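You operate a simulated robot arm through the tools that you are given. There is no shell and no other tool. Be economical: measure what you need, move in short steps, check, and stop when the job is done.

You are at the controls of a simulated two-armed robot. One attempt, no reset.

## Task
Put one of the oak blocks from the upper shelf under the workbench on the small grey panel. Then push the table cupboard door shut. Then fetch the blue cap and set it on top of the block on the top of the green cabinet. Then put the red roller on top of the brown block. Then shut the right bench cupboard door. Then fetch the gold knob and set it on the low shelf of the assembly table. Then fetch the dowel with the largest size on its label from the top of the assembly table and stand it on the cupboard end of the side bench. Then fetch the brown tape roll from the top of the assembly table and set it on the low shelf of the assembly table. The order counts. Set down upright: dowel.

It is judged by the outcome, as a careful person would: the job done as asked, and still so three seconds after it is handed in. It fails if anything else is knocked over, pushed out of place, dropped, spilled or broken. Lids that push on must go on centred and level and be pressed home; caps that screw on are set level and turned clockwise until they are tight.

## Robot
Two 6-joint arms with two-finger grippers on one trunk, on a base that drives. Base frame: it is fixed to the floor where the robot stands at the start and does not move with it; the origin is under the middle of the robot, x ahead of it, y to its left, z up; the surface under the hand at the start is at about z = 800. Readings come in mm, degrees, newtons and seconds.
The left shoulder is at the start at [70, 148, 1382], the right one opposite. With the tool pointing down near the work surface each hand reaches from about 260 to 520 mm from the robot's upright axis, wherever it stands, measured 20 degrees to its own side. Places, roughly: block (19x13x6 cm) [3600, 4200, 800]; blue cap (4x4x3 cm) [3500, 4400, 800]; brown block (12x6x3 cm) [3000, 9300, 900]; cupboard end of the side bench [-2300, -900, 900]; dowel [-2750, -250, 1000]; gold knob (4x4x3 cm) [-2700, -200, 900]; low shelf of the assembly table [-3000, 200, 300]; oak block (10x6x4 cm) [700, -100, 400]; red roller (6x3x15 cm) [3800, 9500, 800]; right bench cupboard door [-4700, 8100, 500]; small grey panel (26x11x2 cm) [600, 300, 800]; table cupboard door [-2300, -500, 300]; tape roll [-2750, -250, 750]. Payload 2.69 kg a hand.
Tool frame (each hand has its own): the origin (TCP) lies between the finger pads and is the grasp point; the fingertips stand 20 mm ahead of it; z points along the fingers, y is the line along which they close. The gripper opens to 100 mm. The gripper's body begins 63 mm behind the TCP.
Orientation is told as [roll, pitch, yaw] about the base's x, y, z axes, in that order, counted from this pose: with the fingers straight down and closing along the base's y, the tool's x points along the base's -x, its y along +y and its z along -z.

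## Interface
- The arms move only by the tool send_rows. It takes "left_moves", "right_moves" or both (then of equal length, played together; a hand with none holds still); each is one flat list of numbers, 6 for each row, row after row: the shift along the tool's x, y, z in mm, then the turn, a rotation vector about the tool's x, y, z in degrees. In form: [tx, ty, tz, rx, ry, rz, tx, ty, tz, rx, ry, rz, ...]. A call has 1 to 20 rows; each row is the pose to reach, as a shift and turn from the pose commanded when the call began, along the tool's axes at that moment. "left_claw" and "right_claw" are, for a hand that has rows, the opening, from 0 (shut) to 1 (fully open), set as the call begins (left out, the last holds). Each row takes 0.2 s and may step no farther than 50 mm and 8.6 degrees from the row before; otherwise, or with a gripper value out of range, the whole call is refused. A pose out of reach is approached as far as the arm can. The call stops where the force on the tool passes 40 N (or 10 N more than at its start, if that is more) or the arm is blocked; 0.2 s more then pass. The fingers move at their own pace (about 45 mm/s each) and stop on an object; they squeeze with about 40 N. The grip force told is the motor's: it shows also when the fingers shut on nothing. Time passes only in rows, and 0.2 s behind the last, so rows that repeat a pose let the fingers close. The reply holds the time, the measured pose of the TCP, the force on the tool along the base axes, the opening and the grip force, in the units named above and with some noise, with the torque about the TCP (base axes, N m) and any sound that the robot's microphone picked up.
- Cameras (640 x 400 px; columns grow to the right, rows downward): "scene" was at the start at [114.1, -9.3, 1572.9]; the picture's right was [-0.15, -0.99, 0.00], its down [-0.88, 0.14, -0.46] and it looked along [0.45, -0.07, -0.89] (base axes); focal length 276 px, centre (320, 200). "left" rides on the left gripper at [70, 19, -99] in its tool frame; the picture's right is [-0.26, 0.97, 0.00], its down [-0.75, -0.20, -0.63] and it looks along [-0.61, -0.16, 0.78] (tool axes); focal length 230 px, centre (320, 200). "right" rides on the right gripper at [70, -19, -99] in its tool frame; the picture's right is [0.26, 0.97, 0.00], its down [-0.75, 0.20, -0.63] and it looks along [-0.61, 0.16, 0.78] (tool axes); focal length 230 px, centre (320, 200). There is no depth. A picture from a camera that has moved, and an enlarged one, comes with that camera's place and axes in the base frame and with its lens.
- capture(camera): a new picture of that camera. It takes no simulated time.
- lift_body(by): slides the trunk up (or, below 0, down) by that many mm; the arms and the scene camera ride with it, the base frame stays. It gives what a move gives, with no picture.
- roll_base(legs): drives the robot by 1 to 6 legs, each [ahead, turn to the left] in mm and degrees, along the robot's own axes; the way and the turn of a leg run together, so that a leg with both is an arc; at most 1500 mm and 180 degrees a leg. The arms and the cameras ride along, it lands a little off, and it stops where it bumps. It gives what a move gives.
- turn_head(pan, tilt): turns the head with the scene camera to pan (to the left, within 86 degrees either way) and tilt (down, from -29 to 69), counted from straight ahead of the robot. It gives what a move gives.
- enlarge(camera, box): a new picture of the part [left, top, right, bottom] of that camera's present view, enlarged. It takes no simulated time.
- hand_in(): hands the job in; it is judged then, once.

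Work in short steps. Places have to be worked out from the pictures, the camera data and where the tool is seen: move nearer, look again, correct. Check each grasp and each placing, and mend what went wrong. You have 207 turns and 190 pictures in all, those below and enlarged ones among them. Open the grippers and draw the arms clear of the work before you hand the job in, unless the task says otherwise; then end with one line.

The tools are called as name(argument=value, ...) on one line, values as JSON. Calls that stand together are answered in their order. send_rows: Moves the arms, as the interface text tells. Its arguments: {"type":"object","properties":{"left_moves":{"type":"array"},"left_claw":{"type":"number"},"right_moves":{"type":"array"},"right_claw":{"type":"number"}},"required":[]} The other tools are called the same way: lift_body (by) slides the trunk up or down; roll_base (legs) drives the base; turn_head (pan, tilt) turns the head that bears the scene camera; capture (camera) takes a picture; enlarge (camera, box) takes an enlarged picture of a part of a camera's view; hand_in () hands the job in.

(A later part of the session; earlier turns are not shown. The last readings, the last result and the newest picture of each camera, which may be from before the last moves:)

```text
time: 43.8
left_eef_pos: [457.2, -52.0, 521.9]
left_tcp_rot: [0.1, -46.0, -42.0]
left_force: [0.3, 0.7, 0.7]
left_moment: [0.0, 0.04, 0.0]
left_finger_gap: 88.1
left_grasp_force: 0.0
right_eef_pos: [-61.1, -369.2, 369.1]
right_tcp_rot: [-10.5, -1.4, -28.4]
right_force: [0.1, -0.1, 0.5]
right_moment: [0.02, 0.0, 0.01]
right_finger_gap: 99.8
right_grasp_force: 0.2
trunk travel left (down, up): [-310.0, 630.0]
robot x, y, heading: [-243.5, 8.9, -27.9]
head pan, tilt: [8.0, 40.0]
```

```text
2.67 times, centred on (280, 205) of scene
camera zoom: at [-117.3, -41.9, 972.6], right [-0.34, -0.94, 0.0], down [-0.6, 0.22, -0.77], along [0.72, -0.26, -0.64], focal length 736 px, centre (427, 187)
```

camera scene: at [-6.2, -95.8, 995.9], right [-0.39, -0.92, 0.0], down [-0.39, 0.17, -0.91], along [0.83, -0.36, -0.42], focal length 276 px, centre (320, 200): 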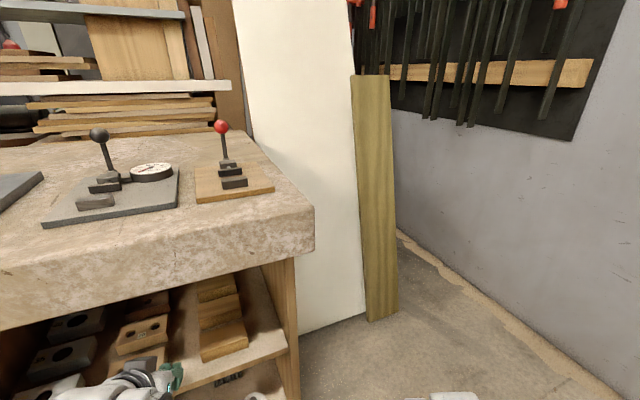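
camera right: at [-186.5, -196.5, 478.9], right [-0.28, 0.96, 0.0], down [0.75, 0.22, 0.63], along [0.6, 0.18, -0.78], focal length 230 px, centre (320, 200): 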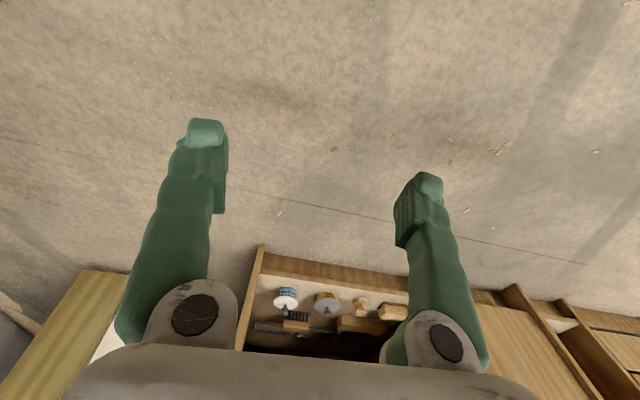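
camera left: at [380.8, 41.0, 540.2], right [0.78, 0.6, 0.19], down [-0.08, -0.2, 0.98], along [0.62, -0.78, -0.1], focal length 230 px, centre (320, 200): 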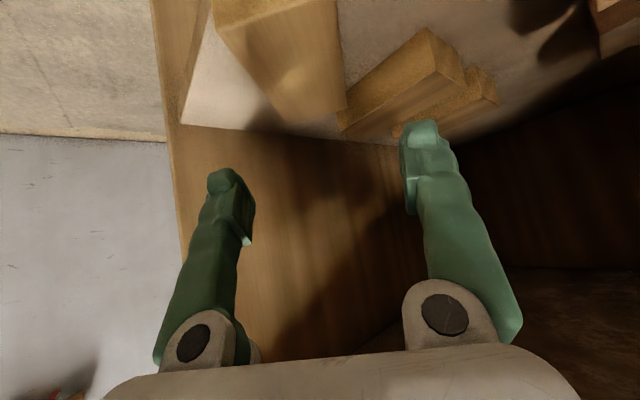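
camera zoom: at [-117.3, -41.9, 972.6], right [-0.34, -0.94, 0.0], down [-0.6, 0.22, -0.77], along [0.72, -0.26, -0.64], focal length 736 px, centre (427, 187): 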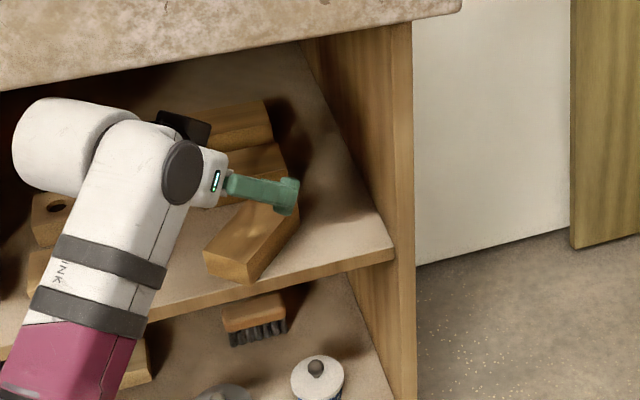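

Tool and block are aligned (block centre ≈(460,−57)). I'll descend to grasp height watching the force.

send_rows(left_moves=[18, 0, 17, 0, 0, 0, 36, 0, 34, 0, 0, 0, 52, 0, 50, 0, 0, 0, 52, 0, 50, 0, 0, 0])

send_rows(left_moves=[0, 0, 0, 0, 0, 0, 0, 0, 0, 0, 0, 0, 0, 0, 0, 0, 0, 0, 0, 0, 0, 0, 0, 0], left_claw=0)

capture(camera="left")

```text
time: 44.8
left_eef_pos: [457.7, -53.4, 448.1]
left_tcp_rot: [0.1, -46.0, -41.9]
left_force: [-0.4, 0.3, 0.6]
left_moment: [0.02, 0.02, 0.02]
left_finger_gap: 95.0
left_grasp_force: 0.1
right_eef_pos: [-59.1, -368.9, 369.0]
right_tcp_rot: [-10.7, -1.4, -28.4]
right_force: [0.1, 0.2, 0.7]
right_moment: [0.0, 0.01, -0.02]
right_finger_gap: 100.2
right_grasp_force: 0.0
trunk travel left (down, up): [-310.0, 630.0]
robot x, y, heading: [-245.5, 11.3, -27.8]
head pan, tilt: [8.0, 40.0]
```

```text
time: 45.8
left_eef_pos: [457.3, -52.9, 448.1]
left_tcp_rot: [0.2, -46.0, -41.9]
left_force: [0.6, 0.1, -0.1]
left_moment: [-0.02, 0.01, -0.06]
left_finger_gap: 51.0
left_grasp_force: 34.4
right_eef_pos: [-60.2, -370.2, 369.7]
right_tcp_rot: [-10.6, -1.3, -28.4]
right_force: [0.7, -0.1, 0.6]
right_moment: [-0.02, -0.04, 0.03]
right_finger_gap: 100.1
right_grasp_force: 0.1
trunk travel left (down, up): [-310.0, 630.0]
robot x, y, heading: [-246.7, 9.3, -27.5]
head pan, tilt: [8.0, 40.0]
```

```text
157 pictures are left
camera left: at [381.0, 41.1, 467.2], right [0.78, 0.6, 0.19], down [-0.08, -0.2, 0.98], along [0.62, -0.78, -0.1], focal length 230 px, centre (320, 200)
```

left: 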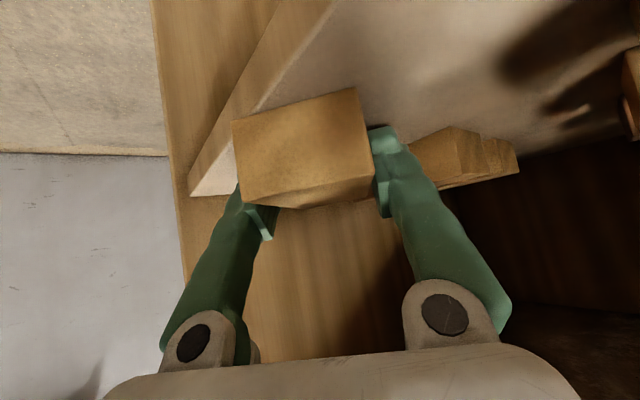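

Gripped at 51 mm. I'll lift 40 mm and back straight out.

send_rows(left_moves=[-14, 0, -14, 0, 0, 0, -29, 0, -28, 0, 0, 0, -29, 0, -28, 0, 0, 0])

roll_base(legs=[[-350, 0]])

capture(camera="left")

capture(camera="scene")

```text
time: 46.6
left_eef_pos: [459.7, -54.8, 488.9]
left_tcp_rot: [0.2, -46.1, -41.9]
left_force: [0.2, -0.4, -0.3]
left_moment: [-0.01, 0.05, -0.01]
left_finger_gap: 0.1
left_grasp_force: 29.5
right_eef_pos: [-61.0, -369.8, 369.0]
right_tcp_rot: [-10.6, -1.5, -28.3]
right_force: [0.1, 0.3, 0.4]
right_moment: [-0.01, -0.02, 0.01]
right_finger_gap: 100.2
right_grasp_force: 0.1
trunk travel left (down, up): [-310.0, 630.0]
robot x, y, heading: [-242.8, 9.2, -27.5]
head pan, tilt: [8.0, 40.0]
```

```text
time: 48.8
left_eef_pos: [147.7, 109.5, 488.9]
left_tcp_rot: [0.1, -46.1, -41.9]
left_force: [0.9, -0.3, -0.2]
left_moment: [0.0, 0.01, -0.02]
left_finger_gap: 0.1
left_grasp_force: 29.2
right_eef_pos: [-370.1, -206.5, 369.6]
right_tcp_rot: [-10.7, -1.4, -28.4]
right_force: [0.8, -0.1, 0.4]
right_moment: [0.04, 0.01, 0.0]
right_finger_gap: 100.0
right_grasp_force: 0.1
trunk travel left (down, up): [-310.0, 630.0]
robot x, y, heading: [-551.0, 174.4, -27.8]
head pan, tilt: [8.0, 40.0]
```

```text
156 pictures are left
camera left: at [71.3, 203.5, 506.5], right [0.78, 0.6, 0.19], down [-0.08, -0.2, 0.98], along [0.62, -0.77, -0.1], focal length 230 px, centre (320, 200)
```

left: 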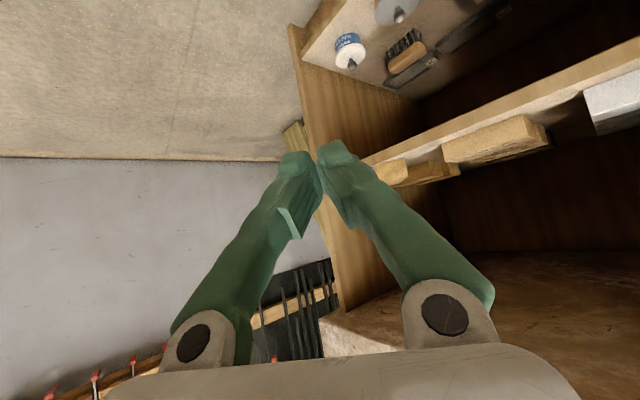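

```text
155 pictures are left
camera scene: at [-427.9, 122.1, 972.7], right [-0.34, -0.94, 0.0], down [-0.6, 0.22, -0.77], along [0.72, -0.26, -0.64], focal length 276 px, centre (320, 200)
```

scene: 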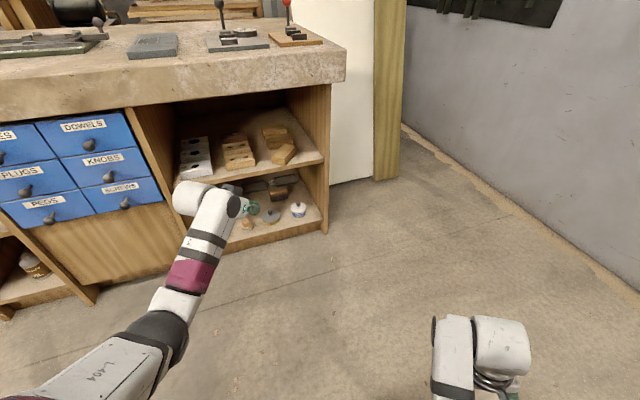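

The grip slipped on lifting; the block is still on the shelf. Let me look where it lies now.

enlarge(camera="scene", box=[160, 90, 352, 210])

```text
3.33 times, centred on (256, 150) of scene
camera zoom: at [-427.9, 122.1, 972.7], right [-0.34, -0.94, 0.0], down [-0.6, 0.22, -0.77], along [0.72, -0.26, -0.64], focal length 920 px, centre (533, 367)
```

zoom: 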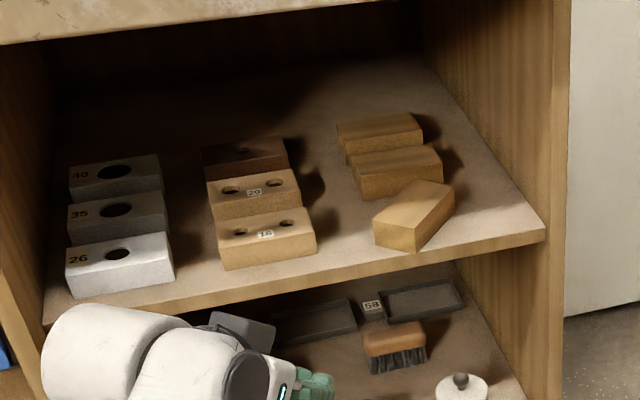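

The block hardly moved (centre ≈(457,−58)), so the fingers slid off upward: my grip was too shallow. I'll drive back in, with the hand still 40 mm above the grasp height and the claw open.

send_rows(left_moves=[-15, 0, -15, 0, 0, 0, -15, 0, -15, 0, 0, 0, -15, 0, -15, 0, 0, 0, -15, 0, -15, 0, 0, 0], left_claw=0.95)

roll_base(legs=[[340, 0]])

capture(camera="left")

enlarge(camera="scene", box=[160, 130, 400, 280])

```text
time: 49.8
left_eef_pos: [147.8, 110.2, 507.4]
left_tcp_rot: [0.1, -46.1, -41.9]
left_force: [-0.1, -0.7, -0.1]
left_moment: [0.01, 0.02, 0.0]
left_finger_gap: 88.2
left_grasp_force: 0.1
right_eef_pos: [-369.9, -206.6, 369.7]
right_tcp_rot: [-10.6, -1.4, -28.4]
right_force: [-0.5, 0.6, 1.4]
right_moment: [0.02, 0.01, 0.02]
right_finger_gap: 100.0
right_grasp_force: 0.0
trunk travel left (down, up): [-310.0, 630.0]
robot x, y, heading: [-554.3, 172.6, -27.8]
head pan, tilt: [8.0, 40.0]
```

```text
time: 52.1
left_eef_pos: [455.2, -50.7, 509.0]
left_tcp_rot: [0.2, -46.1, -41.6]
left_force: [-0.3, -1.1, -0.1]
left_moment: [0.02, -0.01, -0.02]
left_finger_gap: 94.7
left_grasp_force: 0.1
right_eef_pos: [-63.7, -365.4, 368.7]
right_tcp_rot: [-10.6, -1.4, -28.3]
right_force: [-0.2, 0.3, 0.4]
right_moment: [0.01, 0.0, 0.03]
right_finger_gap: 100.0
right_grasp_force: 0.2
trunk travel left (down, up): [-310.0, 630.0]
robot x, y, heading: [-244.1, 10.9, -27.8]
head pan, tilt: [8.0, 40.0]
```

```text
153 pictures are left
camera left: at [377.2, 43.6, 526.2], right [0.78, 0.6, 0.19], down [-0.08, -0.2, 0.98], along [0.63, -0.77, -0.1], focal length 230 px, centre (320, 200)
```

left: 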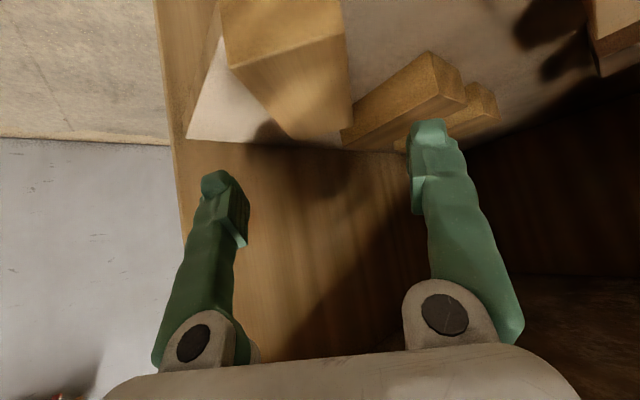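

```text
2.67 times, centred on (280, 205) of scene
camera zoom: at [-122.1, -38.6, 972.6], right [-0.34, -0.94, 0.0], down [-0.61, 0.22, -0.77], along [0.72, -0.26, -0.64], focal length 736 px, centre (427, 187)
```

zoom: 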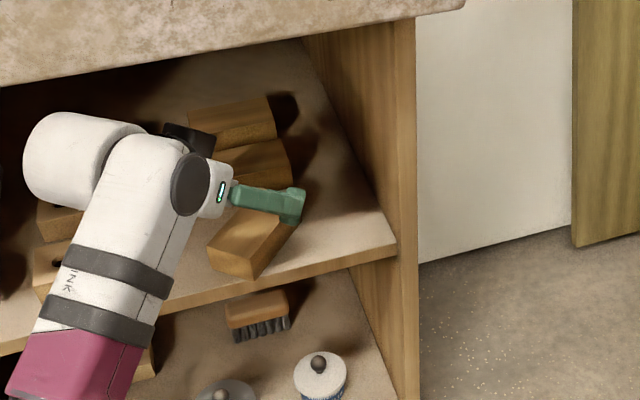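

Aligned. I'll steepen the pitch to −35° for more pad coverage, and descend to z≈447.

send_rows(left_moves=[0, 0, 0, 0, 5.5, 0, 0, 0, 0, 0, 11, 0, 0, 0, 0, 0, 11, 0])

send_rows(left_moves=[12, 0, 16, 0, 0, 0, 23, 0, 33, 0, 0, 0, 35, 0, 50, 0, 0, 0, 35, 0, 50, 0, 0, 0])

send_rows(left_moves=[1, 0, 1.5, 0, 0, 0, 2, 0, 3, 0, 0, 0, 2, 0, 3, 0, 0, 0])

capture(camera="left")

```text
time: 52.9
left_eef_pos: [455.3, -49.9, 507.7]
left_tcp_rot: [0.1, -35.1, -41.7]
left_force: [0.2, 0.1, 0.3]
left_moment: [-0.01, 0.0, 0.02]
left_finger_gap: 94.9
left_grasp_force: 0.0
right_eef_pos: [-64.5, -367.1, 369.3]
right_tcp_rot: [-10.6, -1.4, -28.3]
right_force: [0.4, -0.1, -0.2]
right_moment: [0.0, 0.01, 0.0]
right_finger_gap: 99.9
right_grasp_force: 0.1
trunk travel left (down, up): [-310.0, 630.0]
robot x, y, heading: [-247.8, 13.7, -27.7]
head pan, tilt: [8.0, 40.0]
```

```text
time: 53.9
left_eef_pos: [452.7, -49.9, 445.8]
left_tcp_rot: [0.0, -35.1, -41.8]
left_force: [0.7, 0.2, -1.4]
left_moment: [0.0, 0.01, -0.03]
left_finger_gap: 95.4
left_grasp_force: 0.1
right_eef_pos: [-64.1, -367.0, 368.6]
right_tcp_rot: [-10.6, -1.4, -28.3]
right_force: [0.4, 0.1, 0.8]
right_moment: [-0.01, 0.01, -0.03]
right_finger_gap: 100.1
right_grasp_force: 0.1
trunk travel left (down, up): [-310.0, 630.0]
robot x, y, heading: [-247.1, 12.9, -27.6]
head pan, tilt: [8.0, 40.0]
```

```text
time: 54.7
left_eef_pos: [454.1, -49.7, 443.5]
left_tcp_rot: [0.0, -35.1, -41.6]
left_force: [-0.6, -0.1, 0.1]
left_moment: [-0.03, 0.03, -0.05]
left_finger_gap: 94.9
left_grasp_force: 0.1
right_eef_pos: [-63.8, -366.6, 368.9]
right_tcp_rot: [-10.6, -1.4, -28.4]
right_force: [0.1, -0.1, -0.5]
right_moment: [0.03, 0.02, -0.01]
right_finger_gap: 100.0
right_grasp_force: 0.1
trunk travel left (down, up): [-310.0, 630.0]
robot x, y, heading: [-247.7, 11.9, -28.0]
head pan, tilt: [8.0, 40.0]
```

```text
151 pictures are left
camera left: at [380.9, 40.7, 484.0], right [0.8, 0.58, 0.15], down [0.05, -0.32, 0.95], along [0.6, -0.75, -0.29], focal length 230 px, centre (320, 200)
```

left: 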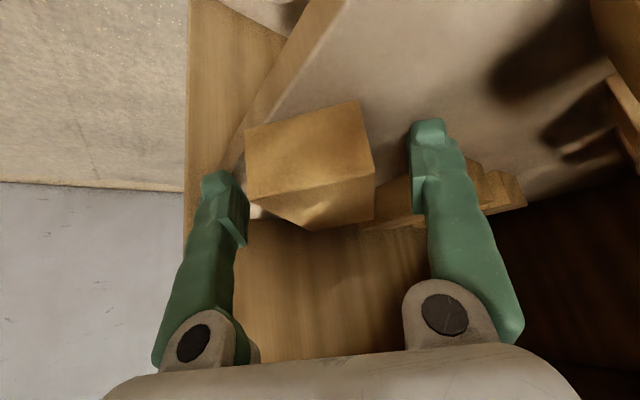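

No contact yet at z 443.5. I'll feel for the shelf in small steps.

send_rows(left_moves=[1.2, 0, 1.6, 0, 0, 0, 2.3, 0, 3.3, 0, 0, 0, 2.3, 0, 3.3, 0, 0, 0])

send_rows(left_moves=[1.2, 0, 1.6, 0, 0, 0, 2.3, 0, 3.3, 0, 0, 0, 2.3, 0, 3.3, 0, 0, 0])

```text
time: 55.5
left_eef_pos: [453.7, -49.6, 440.4]
left_tcp_rot: [0.1, -35.0, -41.6]
left_force: [0.7, -0.7, 0.2]
left_moment: [0.0, -0.01, 0.0]
left_finger_gap: 95.0
left_grasp_force: 0.0
right_eef_pos: [-64.5, -365.6, 369.1]
right_tcp_rot: [-10.5, -1.4, -28.3]
right_force: [-0.1, 0.4, -0.1]
right_moment: [0.04, -0.02, 0.02]
right_finger_gap: 100.0
right_grasp_force: 0.0
trunk travel left (down, up): [-310.0, 630.0]
robot x, y, heading: [-242.9, 11.8, -27.4]
head pan, tilt: [8.0, 40.0]
```

```text
time: 56.3
left_eef_pos: [454.7, -50.2, 439.9]
left_tcp_rot: [0.3, -35.4, -41.8]
left_force: [0.3, 2.4, 12.6]
left_moment: [-0.23, 0.29, -0.16]
left_finger_gap: 94.8
left_grasp_force: 0.0
right_eef_pos: [-65.0, -366.1, 369.8]
right_tcp_rot: [-10.4, -1.7, -28.3]
right_force: [0.7, 0.9, 0.1]
right_moment: [-0.01, -0.03, 0.01]
right_finger_gap: 100.1
right_grasp_force: 0.1
trunk travel left (down, up): [-310.0, 630.0]
robot x, y, heading: [-245.0, 14.4, -27.4]
head pan, tilt: [8.0, 40.0]
```

Shelf contact at TCP z≈440 (shelf ≈416). I'll come up 3 mm, close, then lift 15 mm and check.

send_rows(left_moves=[-2.5, 0, -3.8, 0, 0, 0, -2.5, 0, -3.8, 0, 0, 0, -2.5, 0, -3.8, 0, 0, 0, -2.5, 0, -3.8, 0, 0, 0, -2.5, 0, -3.8, 0, 0, 0, -2.5, 0, -3.8, 0, 0, 0, -2.5, 0, -3.8, 0, 0, 0], left_claw=0)

send_rows(left_moves=[-3, 0, -4, 0, 0, 0, -6, 0, -8, 0, 0, 0, -9, 0, -12, 0, 0, 0, -9, 0, -12, 0, 0, 0])

capture(camera="left")

```text
time: 57.9
left_eef_pos: [454.8, -49.0, 442.1]
left_tcp_rot: [0.4, -35.2, -41.8]
left_force: [0.5, -3.7, 11.2]
left_moment: [-0.38, 0.16, 0.06]
left_finger_gap: 51.1
left_grasp_force: 40.4
right_eef_pos: [-65.1, -366.6, 371.4]
right_tcp_rot: [-10.6, -1.6, -28.3]
right_force: [-0.3, -0.1, 1.1]
right_moment: [-0.01, 0.02, -0.02]
right_finger_gap: 100.2
right_grasp_force: 0.0
trunk travel left (down, up): [-310.0, 630.0]
robot x, y, heading: [-247.7, 8.9, -27.5]
head pan, tilt: [8.0, 40.0]
```

```text
time: 58.9
left_eef_pos: [455.7, -50.7, 453.7]
left_tcp_rot: [0.0, -35.1, -41.7]
left_force: [0.7, 0.3, -0.8]
left_moment: [-0.01, 0.03, -0.01]
left_finger_gap: 50.8
left_grasp_force: 40.3
right_eef_pos: [-65.4, -366.2, 368.4]
right_tcp_rot: [-10.5, -1.3, -28.3]
right_force: [0.2, 0.2, 0.5]
right_moment: [-0.02, 0.0, -0.03]
right_finger_gap: 100.2
right_grasp_force: 0.2
trunk travel left (down, up): [-310.0, 630.0]
robot x, y, heading: [-246.8, 10.5, -27.4]
head pan, tilt: [8.0, 40.0]
```

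```text
150 pictures are left
camera left: at [382.1, 39.4, 494.8], right [0.8, 0.58, 0.15], down [0.06, -0.32, 0.95], along [0.6, -0.75, -0.29], focal length 230 px, centre (320, 200)
```

left: 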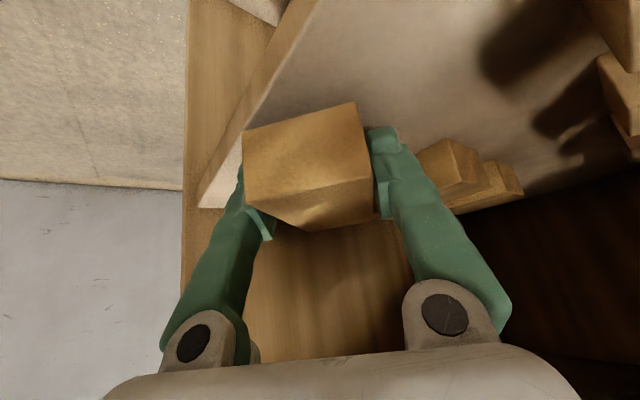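

Grip holds at 40 N. I'll lift a further 30 mm and check again.

send_rows(left_moves=[-6, 0, -8, 0, 0, 0, -12, 0, -16, 0, 0, 0, -18, 0, -24, 0, 0, 0, -18, 0, -24, 0, 0, 0])

enlarge(camera="scene", box=[160, 130, 400, 280])

```text
time: 59.9
left_eef_pos: [456.7, -50.9, 484.0]
left_tcp_rot: [0.1, -35.0, -41.7]
left_force: [-0.1, 0.1, -1.5]
left_moment: [-0.01, 0.06, -0.01]
left_finger_gap: 50.7
left_grasp_force: 40.0
right_eef_pos: [-64.3, -366.9, 368.9]
right_tcp_rot: [-10.6, -1.4, -28.2]
right_force: [-0.7, 1.4, 0.1]
right_moment: [0.02, 0.01, 0.02]
right_finger_gap: 100.0
right_grasp_force: 0.1
trunk travel left (down, up): [-310.0, 630.0]
robot x, y, heading: [-250.7, 11.9, -27.8]
head pan, tilt: [8.0, 40.0]
```

```text
2.67 times, centred on (280, 205) of scene
camera zoom: at [-122.1, -38.6, 972.6], right [-0.34, -0.94, 0.0], down [-0.61, 0.22, -0.77], along [0.72, -0.26, -0.64], focal length 736 px, centre (427, 187)
```

zoom: 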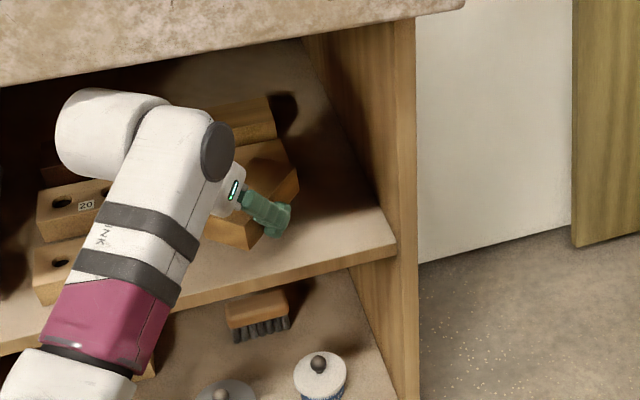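

The block is held. I'll back out 420 mm along the heading, clear of the bench.

roll_base(legs=[[-420, 0]])

lift_body(by=400)

lift_body(by=180)

turn_head(pan=10, tilt=50)

roll_base(legs=[[0, 10.8], [400, 0]])

capture(camera="scene")

```text
time: 62.5
left_eef_pos: [80.5, 153.3, 483.0]
left_tcp_rot: [0.1, -35.1, -40.9]
left_force: [-0.5, -0.3, -1.6]
left_moment: [0.03, 0.01, -0.01]
left_finger_gap: 50.6
left_grasp_force: 39.9
right_eef_pos: [-435.7, -170.1, 369.3]
right_tcp_rot: [-10.6, -1.4, -27.5]
right_force: [1.1, -0.6, 0.3]
right_moment: [-0.03, -0.02, -0.05]
right_finger_gap: 99.9
right_grasp_force: 0.0
trunk travel left (down, up): [-310.0, 630.0]
robot x, y, heading: [-624.1, 209.5, -26.8]
head pan, tilt: [8.0, 40.0]
```

```text
time: 66.3
left_eef_pos: [81.9, 152.7, 882.8]
left_tcp_rot: [0.1, -35.0, -40.8]
left_force: [-0.3, 0.1, -1.7]
left_moment: [0.02, 0.01, 0.0]
left_finger_gap: 50.9
left_grasp_force: 39.9
right_eef_pos: [-435.5, -169.0, 770.3]
right_tcp_rot: [-10.5, -1.4, -27.6]
right_force: [-0.1, -0.2, -0.1]
right_moment: [-0.04, -0.03, 0.04]
right_finger_gap: 100.2
right_grasp_force: 0.0
trunk travel left (down, up): [-710.0, 230.0]
robot x, y, heading: [-620.0, 207.0, -26.6]
head pan, tilt: [8.0, 40.0]
```

```text
time: 68.3
left_eef_pos: [81.9, 153.0, 1062.9]
left_tcp_rot: [0.1, -35.0, -40.9]
left_force: [-0.1, -0.6, -2.0]
left_moment: [0.02, 0.02, 0.0]
left_finger_gap: 50.9
left_grasp_force: 39.8
right_eef_pos: [-436.2, -168.6, 948.4]
right_tcp_rot: [-10.6, -1.4, -27.6]
right_force: [-0.4, 0.0, 0.1]
right_moment: [0.01, -0.01, -0.02]
right_finger_gap: 99.8
right_grasp_force: 0.2
trunk travel left (down, up): [-890.0, 50.0]
robot x, y, heading: [-623.9, 209.3, -26.6]
head pan, tilt: [8.0, 40.0]
```

```text
time: 69.0
left_eef_pos: [80.9, 154.4, 1063.3]
left_tcp_rot: [0.0, -35.0, -40.9]
left_force: [0.5, -0.7, -1.2]
left_moment: [0.03, 0.03, -0.01]
left_finger_gap: 50.9
left_grasp_force: 40.1
right_eef_pos: [-436.6, -169.3, 948.4]
right_tcp_rot: [-10.6, -1.5, -27.6]
right_force: [-0.1, 0.4, 0.0]
right_moment: [0.01, -0.01, -0.03]
right_finger_gap: 100.1
right_grasp_force: 0.0
trunk travel left (down, up): [-890.0, 50.0]
robot x, y, heading: [-626.2, 206.2, -26.8]
head pan, tilt: [10.0, 50.0]
```

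```text
time: 72.3
left_eef_pos: [472.2, 173.4, 1064.8]
left_tcp_rot: [0.1, -35.1, -30.3]
left_force: [0.6, 0.0, -1.5]
left_moment: [0.02, 0.04, 0.04]
left_finger_gap: 50.7
left_grasp_force: 39.9
right_eef_pos: [23.4, -240.6, 950.4]
right_tcp_rot: [-10.6, -1.4, -16.9]
right_force: [0.3, -0.6, 0.2]
right_moment: [-0.01, 0.0, -0.05]
right_finger_gap: 100.2
right_grasp_force: 0.0
trunk travel left (down, up): [-890.0, 50.0]
robot x, y, heading: [-230.9, 93.2, -16.3]
head pan, tilt: [10.0, 50.0]
```

```text
148 pictures are left
camera scene: at [-106.2, 73.4, 1538.6], right [-0.11, -0.99, 0.0], down [-0.76, 0.08, -0.64], along [0.64, -0.07, -0.77], focal length 276 px, centre (320, 200)
```

scene: 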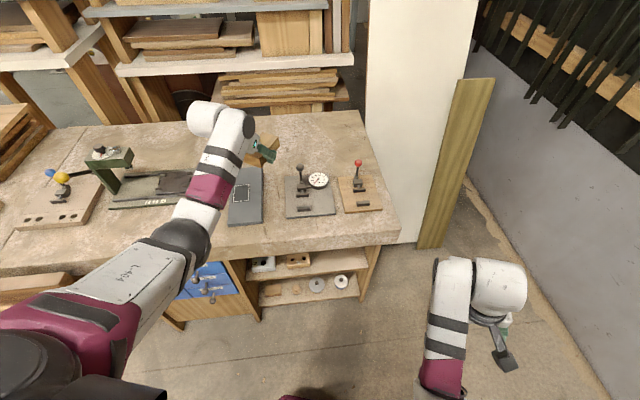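

Panel spans about x 420–675, y 203–313 (centre ≈(548,258)). I'll drive forward 130 and turn to heading 0, then yaw the tool to align with the panel.

roll_base(legs=[[130, 0], [0, 16.3]])

send_rows(left_moves=[0, -25, 0, -4, 0, -5.7, 0, -50, 0, -8, 0, -11.4, 0, -70, 0, -8, 0, -11.4, 0, -70, 0, -8, 0, -11.4])

capture(camera="left")

capture(camera="scene")

```text
time: 74.5
left_eef_pos: [549.2, 330.7, 1062.3]
left_tcp_rot: [0.0, -34.8, -13.8]
left_force: [0.0, 0.3, -1.4]
left_moment: [0.0, 0.02, -0.01]
left_finger_gap: 50.8
left_grasp_force: 39.9
right_eef_pos: [236.7, -192.7, 947.5]
right_tcp_rot: [-10.5, -1.2, -0.4]
right_force: [1.0, -0.3, 0.3]
right_moment: [0.02, 0.05, -0.03]
right_finger_gap: 100.2
right_grasp_force: 0.1
trunk travel left (down, up): [-890.0, 50.0]
robot x, y, heading: [-105.5, 61.2, 0.1]
head pan, tilt: [10.0, 50.0]
```

```text
time: 75.5
left_eef_pos: [529.4, 265.6, 1063.1]
left_tcp_rot: [-0.1, -35.1, 0.3]
left_force: [-0.2, -0.5, -2.0]
left_moment: [0.03, 0.01, 0.01]
left_finger_gap: 50.6
left_grasp_force: 40.2
right_eef_pos: [235.2, -189.3, 949.3]
right_tcp_rot: [-10.7, -1.5, -0.4]
right_force: [-0.8, -0.2, 0.1]
right_moment: [-0.03, 0.02, 0.0]
right_finger_gap: 100.0
right_grasp_force: 0.1
trunk travel left (down, up): [-890.0, 50.0]
robot x, y, heading: [-102.0, 56.7, -0.0]
head pan, tilt: [10.0, 50.0]
```

```text
147 pictures are left
camera left: at [416.0, 283.7, 1104.6], right [0.21, 0.97, 0.15], down [0.25, -0.2, 0.95], along [0.94, -0.16, -0.29], focal length 230 px, centre (320, 200)
```

left: 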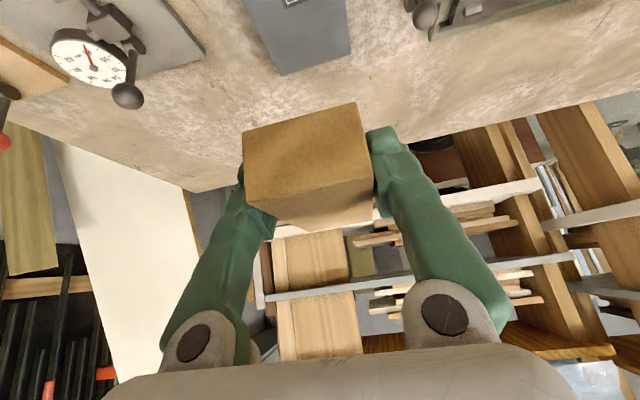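

```text
146 pictures are left
camera scene: at [21.8, 73.8, 1538.5], right [0.18, -0.98, 0.0], down [-0.75, -0.14, -0.64], along [0.63, 0.11, -0.77], focal length 276 px, centre (320, 200)
```

scene: 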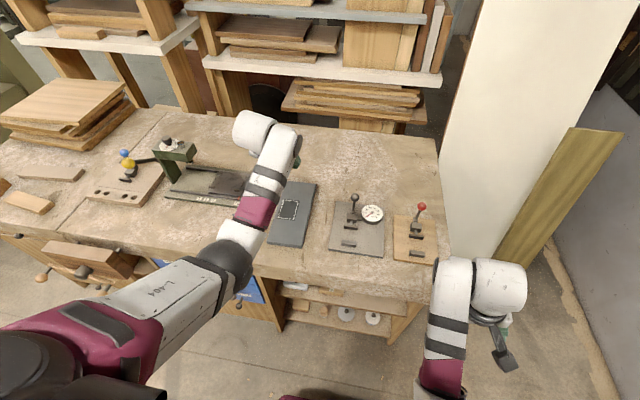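

Hand is over the panel; I'll centre on (550,258), then lower the trunk 195 mm to just above the panel.

send_rows(left_moves=[-17, -7, 12, 0, 0, 0, -17, -7, 12, 0, 0, 0])

lift_body(by=-195)

capture(camera="left")

enlarge(camera="scene", box=[200, 100, 440, 250])

```text
time: 76.1
left_eef_pos: [551.7, 257.9, 1065.2]
left_tcp_rot: [0.0, -35.0, 0.2]
left_force: [-0.5, -0.8, -1.7]
left_moment: [0.0, 0.04, 0.0]
left_finger_gap: 50.7
left_grasp_force: 39.9
right_eef_pos: [233.9, -190.3, 949.2]
right_tcp_rot: [-10.6, -1.4, -0.4]
right_force: [0.1, -0.4, 0.2]
right_moment: [0.03, -0.03, 0.04]
right_finger_gap: 99.9
right_grasp_force: 0.0
trunk travel left (down, up): [-890.0, 50.0]
robot x, y, heading: [-102.7, 58.6, -0.1]
head pan, tilt: [10.0, 50.0]
```

```text
time: 78.3
left_eef_pos: [552.2, 257.6, 868.7]
left_tcp_rot: [0.1, -35.0, 0.2]
left_force: [0.2, 0.3, -1.6]
left_moment: [0.02, 0.0, 0.0]
left_finger_gap: 50.7
left_grasp_force: 40.4
right_eef_pos: [236.0, -191.3, 754.4]
right_tcp_rot: [-10.6, -1.4, -0.4]
right_force: [0.1, 0.2, -0.9]
right_moment: [-0.02, 0.02, -0.02]
right_finger_gap: 99.8
right_grasp_force: 0.1
trunk travel left (down, up): [-695.0, 245.0]
robot x, y, heading: [-104.0, 57.0, 0.3]
head pan, tilt: [10.0, 50.0]
```

```text
145 pictures are left
camera left: at [437.7, 274.9, 909.9], right [0.21, 0.97, 0.15], down [0.25, -0.2, 0.95], along [0.94, -0.16, -0.29], focal length 230 px, centre (320, 200)
```

left: 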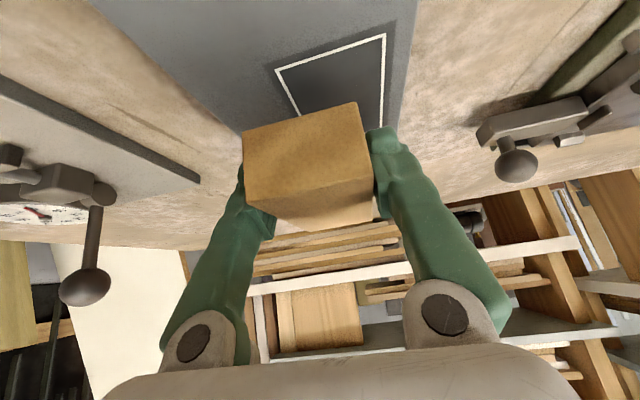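

```text
2.67 times, centred on (320, 175) of scene
camera zoom: at [22.1, 72.6, 1343.5], right [0.18, -0.98, 0.0], down [-0.75, -0.14, -0.64], along [0.63, 0.11, -0.77], focal length 736 px, centre (320, 267)
```

zoom: 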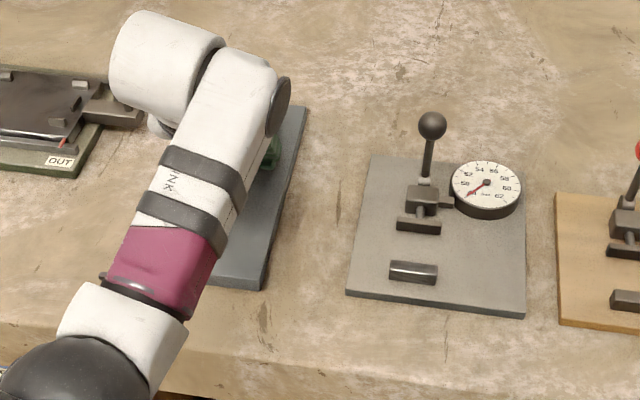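

Panel is at y≈210–315, so I'll shift +6 mm in y and descend, feeling for contact.

send_rows(left_moves=[0, 6, 0, 0, 0, 0, 4, 6, 6, 0, 0, 0, 8, 6, 12, 0, 0, 0, 10, 6, 14.5, 0, 0, 0, 10, 6, 14.5, 0, 0, 0])

send_rows(left_moves=[1.1, 0, 1.6, 0, 0, 0, 2.3, 0, 3.3, 0, 0, 0, 2.3, 0, 3.3, 0, 0, 0])

```text
time: 79.5
left_eef_pos: [551.6, 264.2, 851.5]
left_tcp_rot: [0.1, -35.0, 0.1]
left_force: [-0.6, 0.2, -1.6]
left_moment: [-0.02, 0.01, -0.03]
left_finger_gap: 50.5
left_grasp_force: 40.1
right_eef_pos: [234.8, -191.6, 754.0]
right_tcp_rot: [-10.6, -1.4, -0.4]
right_force: [-0.1, -0.5, -0.5]
right_moment: [-0.04, -0.01, 0.01]
right_finger_gap: 100.2
right_grasp_force: 0.0
trunk travel left (down, up): [-695.0, 245.0]
robot x, y, heading: [-108.3, 55.2, -0.0]
head pan, tilt: [10.0, 50.0]
```

```text
time: 80.3
left_eef_pos: [552.7, 263.3, 847.0]
left_tcp_rot: [0.1, -35.0, 0.3]
left_force: [0.0, 0.0, -1.4]
left_moment: [0.0, 0.05, 0.0]
left_finger_gap: 50.6
left_grasp_force: 40.1
right_eef_pos: [234.6, -190.8, 754.8]
right_tcp_rot: [-10.6, -1.4, -0.4]
right_force: [-0.8, 0.4, 0.9]
right_moment: [0.0, 0.02, 0.04]
right_finger_gap: 100.0
right_grasp_force: 0.1
trunk travel left (down, up): [-695.0, 245.0]
robot x, y, heading: [-105.6, 57.6, 0.2]
head pan, tilt: [10.0, 50.0]
```

Not touching yet (z 847); continuing down in small steps.

send_rows(left_moves=[1.1, 0, 1.6, 0, 0, 0, 2.3, 0, 3.3, 0, 0, 0, 2.3, 0, 3.3, 0, 0, 0])

send_rows(left_moves=[1.1, 0, 1.6, 0, 0, 0, 2.3, 0, 3.3, 0, 0, 0, 2.3, 0, 3.3, 0, 0, 0])

capture(camera="left")

```text
time: 81.1
left_eef_pos: [552.9, 263.4, 842.5]
left_tcp_rot: [0.1, -35.0, 0.1]
left_force: [0.0, -0.1, -0.7]
left_moment: [0.03, 0.03, -0.01]
left_finger_gap: 50.6
left_grasp_force: 40.0
right_eef_pos: [235.2, -190.8, 754.6]
right_tcp_rot: [-10.5, -1.5, -0.4]
right_force: [0.3, -0.9, 0.2]
right_moment: [-0.01, 0.02, -0.01]
right_finger_gap: 100.1
right_grasp_force: 0.1
trunk travel left (down, up): [-695.0, 245.0]
robot x, y, heading: [-103.6, 56.3, 0.1]
head pan, tilt: [10.0, 50.0]
```

```text
time: 81.9
left_eef_pos: [554.0, 262.4, 839.6]
left_tcp_rot: [0.1, -35.1, 0.1]
left_force: [2.4, -0.6, 3.5]
left_moment: [-0.13, -0.36, -0.01]
left_finger_gap: 50.9
left_grasp_force: 40.4
right_eef_pos: [233.4, -191.9, 754.1]
right_tcp_rot: [-10.7, -1.4, -0.4]
right_force: [0.0, 0.6, -0.2]
right_moment: [-0.01, -0.01, 0.04]
right_finger_gap: 100.0
right_grasp_force: 0.1
trunk travel left (down, up): [-695.0, 245.0]
robot x, y, heading: [-102.0, 56.1, 0.2]
head pan, tilt: [10.0, 50.0]
```

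```text
143 pictures are left
camera left: at [438.3, 281.3, 880.8], right [0.21, 0.97, 0.15], down [0.25, -0.2, 0.95], along [0.95, -0.16, -0.28], focal length 230 px, centre (320, 200)
```

left: 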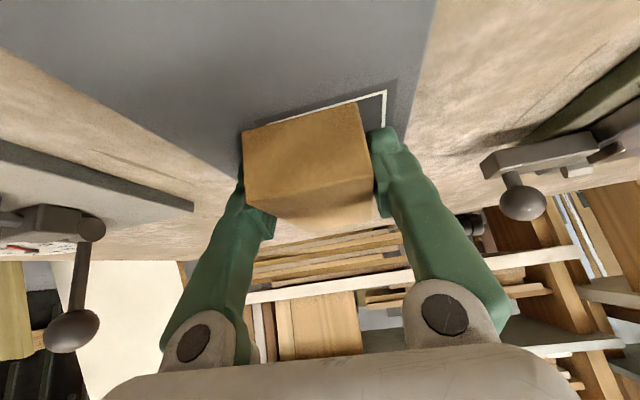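

Touchdown on the panel. I'll release and rise straight back along the finger direction.

send_rows(left_moves=[0.3, 0, 0.5, 0, 0, 0, 0.3, 0, 0.5, 0, 0, 0, 0.3, 0, 0.5, 0, 0, 0, 0.3, 0, 0.5, 0, 0, 0], left_claw=0.8)

send_rows(left_moves=[0, 0, -30, 0, 0, 0, 0, 0, -60, 0, 0, 0, 0, 0, -100, 0, 0, 0, 0, 0, -130, 0, 0, 0])

capture(camera="left")

```text
time: 82.9
left_eef_pos: [551.3, 262.5, 839.5]
left_tcp_rot: [0.2, -35.1, 0.2]
left_force: [-0.7, 0.6, 4.1]
left_moment: [-0.06, 0.01, -0.05]
left_finger_gap: 79.1
left_grasp_force: 0.1
right_eef_pos: [234.4, -192.6, 754.8]
right_tcp_rot: [-10.6, -1.5, -0.4]
right_force: [0.1, 0.0, -0.4]
right_moment: [0.0, -0.02, 0.0]
right_finger_gap: 100.0
right_grasp_force: 0.0
trunk travel left (down, up): [-695.0, 245.0]
robot x, y, heading: [-105.1, 57.2, 0.3]
head pan, tilt: [10.0, 50.0]
```

```text
time: 83.9
left_eef_pos: [476.5, 262.1, 944.2]
left_tcp_rot: [0.0, -35.0, 0.2]
left_force: [-0.2, 0.2, 0.0]
left_moment: [-0.02, -0.01, 0.02]
left_finger_gap: 80.1
left_grasp_force: 0.1
right_eef_pos: [234.1, -192.1, 753.9]
right_tcp_rot: [-10.6, -1.5, -0.4]
right_force: [0.7, -0.1, -0.8]
right_moment: [0.04, -0.02, -0.01]
right_finger_gap: 99.7
right_grasp_force: 0.2
trunk travel left (down, up): [-695.0, 245.0]
robot x, y, heading: [-101.9, 57.4, 0.3]
head pan, tilt: [10.0, 50.0]
```

```text
142 pictures are left
camera left: at [362.6, 279.8, 985.8], right [0.21, 0.97, 0.15], down [0.25, -0.2, 0.95], along [0.94, -0.16, -0.29], focal length 230 px, centre (320, 200)
```

left: 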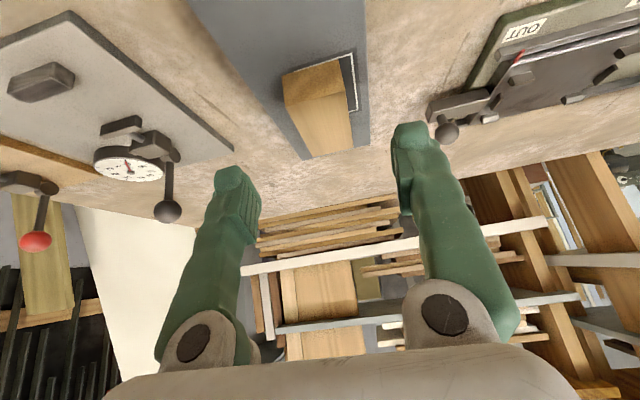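

The block sits flat on the panel. Now I'll back off and turn around toward the assembly table.

roll_base(legs=[[-500, 0], [0, 175]])

turn_head(pan=0, tilt=20)

capture(camera="scene")

```text
time: 94.0
left_eef_pos: [-1231.1, -82.6, 944.2]
left_tcp_rot: [0.1, -34.9, 174.1]
left_force: [-0.4, -0.7, -0.6]
left_moment: [0.02, 0.0, 0.0]
left_finger_gap: 79.9
left_grasp_force: 0.1
right_eef_pos: [-940.3, 341.0, 753.3]
right_tcp_rot: [-10.5, -1.5, 173.4]
right_force: [0.4, -0.6, -0.2]
right_moment: [-0.01, -0.02, 0.03]
right_finger_gap: 100.2
right_grasp_force: 0.1
trunk travel left (down, up): [-695.0, 245.0]
robot x, y, heading: [-627.0, 58.8, 174.1]
head pan, tilt: [10.0, 50.0]
```

```text
time: 95.0
left_eef_pos: [-1229.9, -81.4, 943.9]
left_tcp_rot: [0.1, -35.0, 173.9]
left_force: [0.8, 0.7, -0.6]
left_moment: [-0.02, -0.01, 0.04]
left_finger_gap: 80.2
left_grasp_force: 0.0
right_eef_pos: [-940.2, 342.6, 754.1]
right_tcp_rot: [-10.5, -1.4, 173.4]
right_force: [0.8, -0.6, 0.0]
right_moment: [0.0, 0.0, 0.02]
right_finger_gap: 99.6
right_grasp_force: 0.2
trunk travel left (down, up): [-695.0, 245.0]
robot x, y, heading: [-631.6, 61.8, 174.4]
head pan, tilt: [0.0, 20.0]
```

```text
141 pictures are left
camera scene: at [-771.2, 73.1, 1389.0], right [0.1, 0.99, 0.0], down [0.34, -0.04, -0.94], along [-0.93, 0.1, -0.34], focal length 276 px, centre (320, 200)
```

scene: 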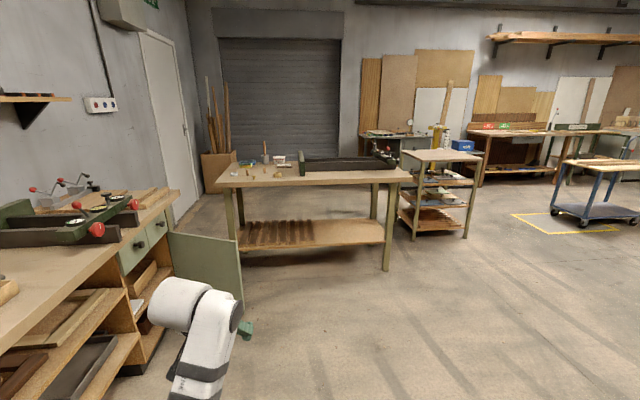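

I see the assembly table ahead and the side bench at left with its green cupboard door standing open. Zooming in.

enlarge(camera="scene", box=[80, 130, 272, 310])

enlarge(camera="scene", box=[200, 130, 424, 270])

```text
2.22 times, centred on (176, 220) of scene
camera zoom: at [-771.2, 73.1, 1389.0], right [0.1, 0.99, 0.0], down [0.34, -0.04, -0.94], along [-0.93, 0.1, -0.34], focal length 614 px, centre (640, 156)
```

zoom: 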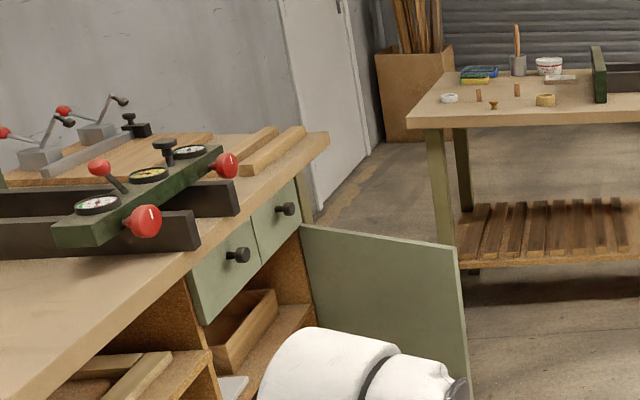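

```text
2.86 times, centred on (312, 200) of scene
camera zoom: at [-771.2, 73.1, 1389.0], right [0.1, 0.99, 0.0], down [0.34, -0.04, -0.94], along [-0.93, 0.1, -0.34], focal length 789 px, centre (343, 200)
```

zoom: 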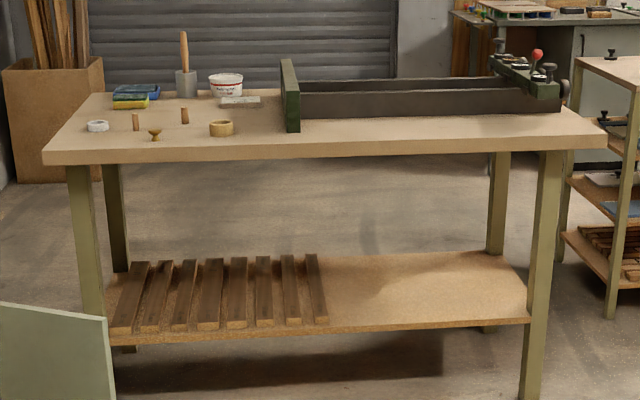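

The door hinges at about (−2300,−665), open ~67°, free edge near (−2120,−232); its outer face looks away from me. I'll tuck the left arm first, then drive round to face the cupboard.

send_rows(left_moves=[23, 0, -23, 0, 7, 0, 46, 0, -47, 0, 14, 0, 68, 0, -70, 0, 21, 0, 91, 0, -94, 0, 28, 0, 114, 0, -117, 0, 35, 0, 114, 0, -117, 0, 35, 0], left_claw=0)

roll_base(legs=[[0, -14], [1250, 0]])

turn_head(pan=60, tilt=30)

capture(camera="scene")

```text
time: 96.4
left_eef_pos: [-1210.9, -75.2, 863.5]
left_tcp_rot: [0.0, 0.2, 174.1]
left_force: [0.2, -0.5, -0.3]
left_moment: [-0.01, -0.02, 0.0]
left_finger_gap: 0.1
left_grasp_force: 29.4
left hand out of reach, approached as far as the arm can: row 1, 2, 3, 4, 5, 6
right_eef_pos: [-941.1, 341.1, 754.1]
right_tcp_rot: [-10.6, -1.3, 173.6]
right_force: [-0.8, 0.0, -0.2]
right_moment: [0.01, 0.02, 0.0]
right_finger_gap: 99.8
right_grasp_force: 0.1
trunk travel left (down, up): [-695.0, 245.0]
robot x, y, heading: [-628.9, 59.6, 174.2]
head pan, tilt: [0.0, 20.0]
```

```text
time: 103.5
left_eef_pos: [-2399.1, 500.4, 864.6]
left_tcp_rot: [0.1, 0.0, 159.7]
left_force: [-0.4, 0.0, 0.0]
left_moment: [0.0, 0.03, 0.0]
left_finger_gap: 0.0
left_grasp_force: 29.2
right_eef_pos: [-2034.1, 838.4, 753.8]
right_tcp_rot: [-10.6, -1.4, 159.2]
right_force: [-0.3, -0.7, -0.2]
right_moment: [0.02, 0.04, 0.02]
right_finger_gap: 100.2
right_grasp_force: 0.0
trunk travel left (down, up): [-695.0, 245.0]
robot x, y, heading: [-1802.5, 488.6, 159.7]
head pan, tilt: [0.0, 20.0]
```

```text
time: 104.8
left_eef_pos: [-2399.3, 500.6, 863.8]
left_tcp_rot: [0.1, -0.1, 159.7]
left_force: [-0.5, -0.1, -0.4]
left_moment: [-0.02, -0.01, -0.03]
left_finger_gap: 0.2
left_grasp_force: 29.7
right_eef_pos: [-2033.9, 837.5, 754.3]
right_tcp_rot: [-10.6, -1.3, 159.1]
right_force: [0.7, -0.2, 0.0]
right_moment: [-0.02, 0.02, 0.02]
right_finger_gap: 100.0
right_grasp_force: 0.1
trunk travel left (down, up): [-695.0, 245.0]
robot x, y, heading: [-1804.2, 487.6, 160.0]
head pan, tilt: [60.0, 30.0]
```

```text
138 pictures are left
camera scene: at [-1919.4, 446.1, 1373.0], right [-0.64, 0.77, 0.0], down [0.38, 0.32, -0.87], along [-0.67, -0.55, -0.5], focal length 276 px, centre (320, 200)
```

scene: 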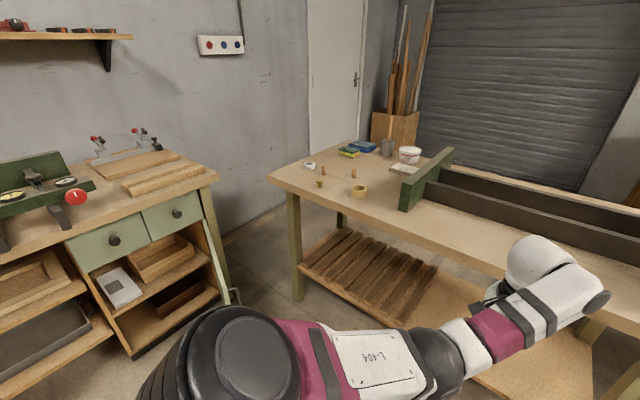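

Good view. I'll turn to face the cupboard (heading −90°) and look again.

roll_base(legs=[[0, 110]])

turn_head(pan=-10, tilt=32)

capture(camera="scene")

```text
time: 109.8
left_eef_pos: [-1636.4, -85.6, 863.8]
left_tcp_rot: [0.0, 0.1, -92.5]
left_force: [-1.4, 0.4, -0.3]
left_moment: [-0.01, 0.02, 0.01]
left_finger_gap: 0.1
left_grasp_force: 29.4
right_eef_pos: [-2069.2, 159.9, 754.4]
right_tcp_rot: [-10.7, -1.3, -93.1]
right_force: [0.2, -0.5, 0.2]
right_moment: [-0.04, 0.01, -0.01]
right_finger_gap: 100.1
right_grasp_force: 0.0
trunk travel left (down, up): [-695.0, 245.0]
robot x, y, heading: [-1803.3, 486.6, -92.4]
head pan, tilt: [60.0, 30.0]
```

```text
time: 111.2
left_eef_pos: [-1635.4, -86.0, 864.6]
left_tcp_rot: [0.0, 0.1, -92.5]
left_force: [-0.4, 0.1, 0.5]
left_moment: [0.03, 0.01, 0.01]
left_finger_gap: 0.3
left_grasp_force: 28.9
right_eef_pos: [-2069.0, 158.0, 753.3]
right_tcp_rot: [-10.7, -1.4, -93.2]
right_force: [-0.5, 1.2, -0.4]
right_moment: [0.0, 0.04, 0.0]
right_finger_gap: 99.9
right_grasp_force: 0.0
trunk travel left (down, up): [-695.0, 245.0]
robot x, y, heading: [-1804.1, 486.8, -92.5]
head pan, tilt: [-10.0, 32.0]
```

```text
137 pictures are left
camera scene: at [-1824.0, 348.7, 1369.8], right [-0.98, 0.21, 0.0], down [0.11, 0.52, -0.85], along [-0.18, -0.83, -0.53], focal length 276 px, centre (320, 200)
```

scene: 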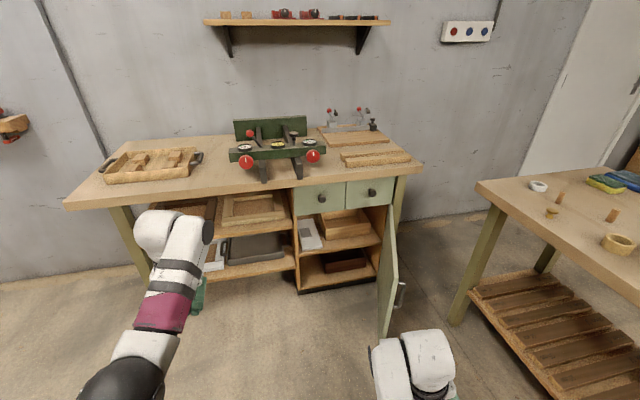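

Facing the cupboard; the door stands edge-on with a handle on its far face. Zooming on it.

enlarge(camera="scene", box=[330, 170, 458, 350])

capture(camera="right")

```text
2.22 times, centred on (394, 260) of scene
camera zoom: at [-1824.0, 348.7, 1369.8], right [-0.98, 0.21, 0.0], down [0.11, 0.52, -0.85], along [-0.18, -0.83, -0.53], focal length 614 px, centre (156, 67)
```

zoom: 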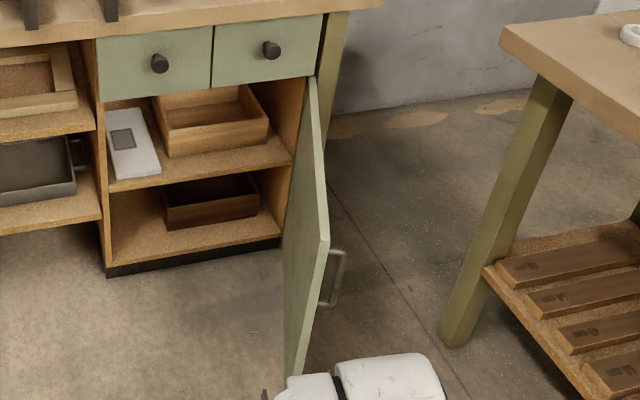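

```text
135 pictures are left
camera right: at [-2065.7, 231.2, 851.9], right [0.96, 0.2, -0.18], down [0.27, -0.75, 0.6], along [-0.02, -0.63, -0.78], focal length 230 px, centre (320, 200)
```

right: 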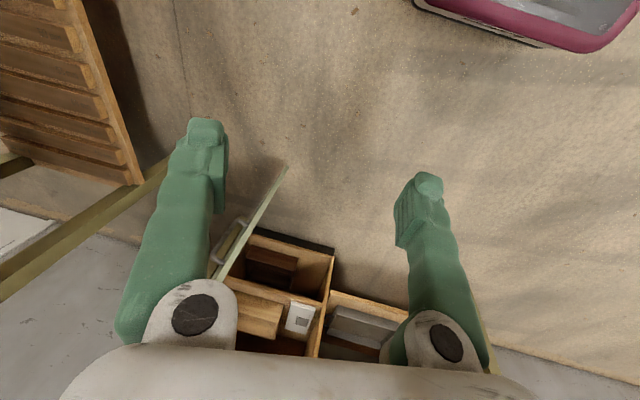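

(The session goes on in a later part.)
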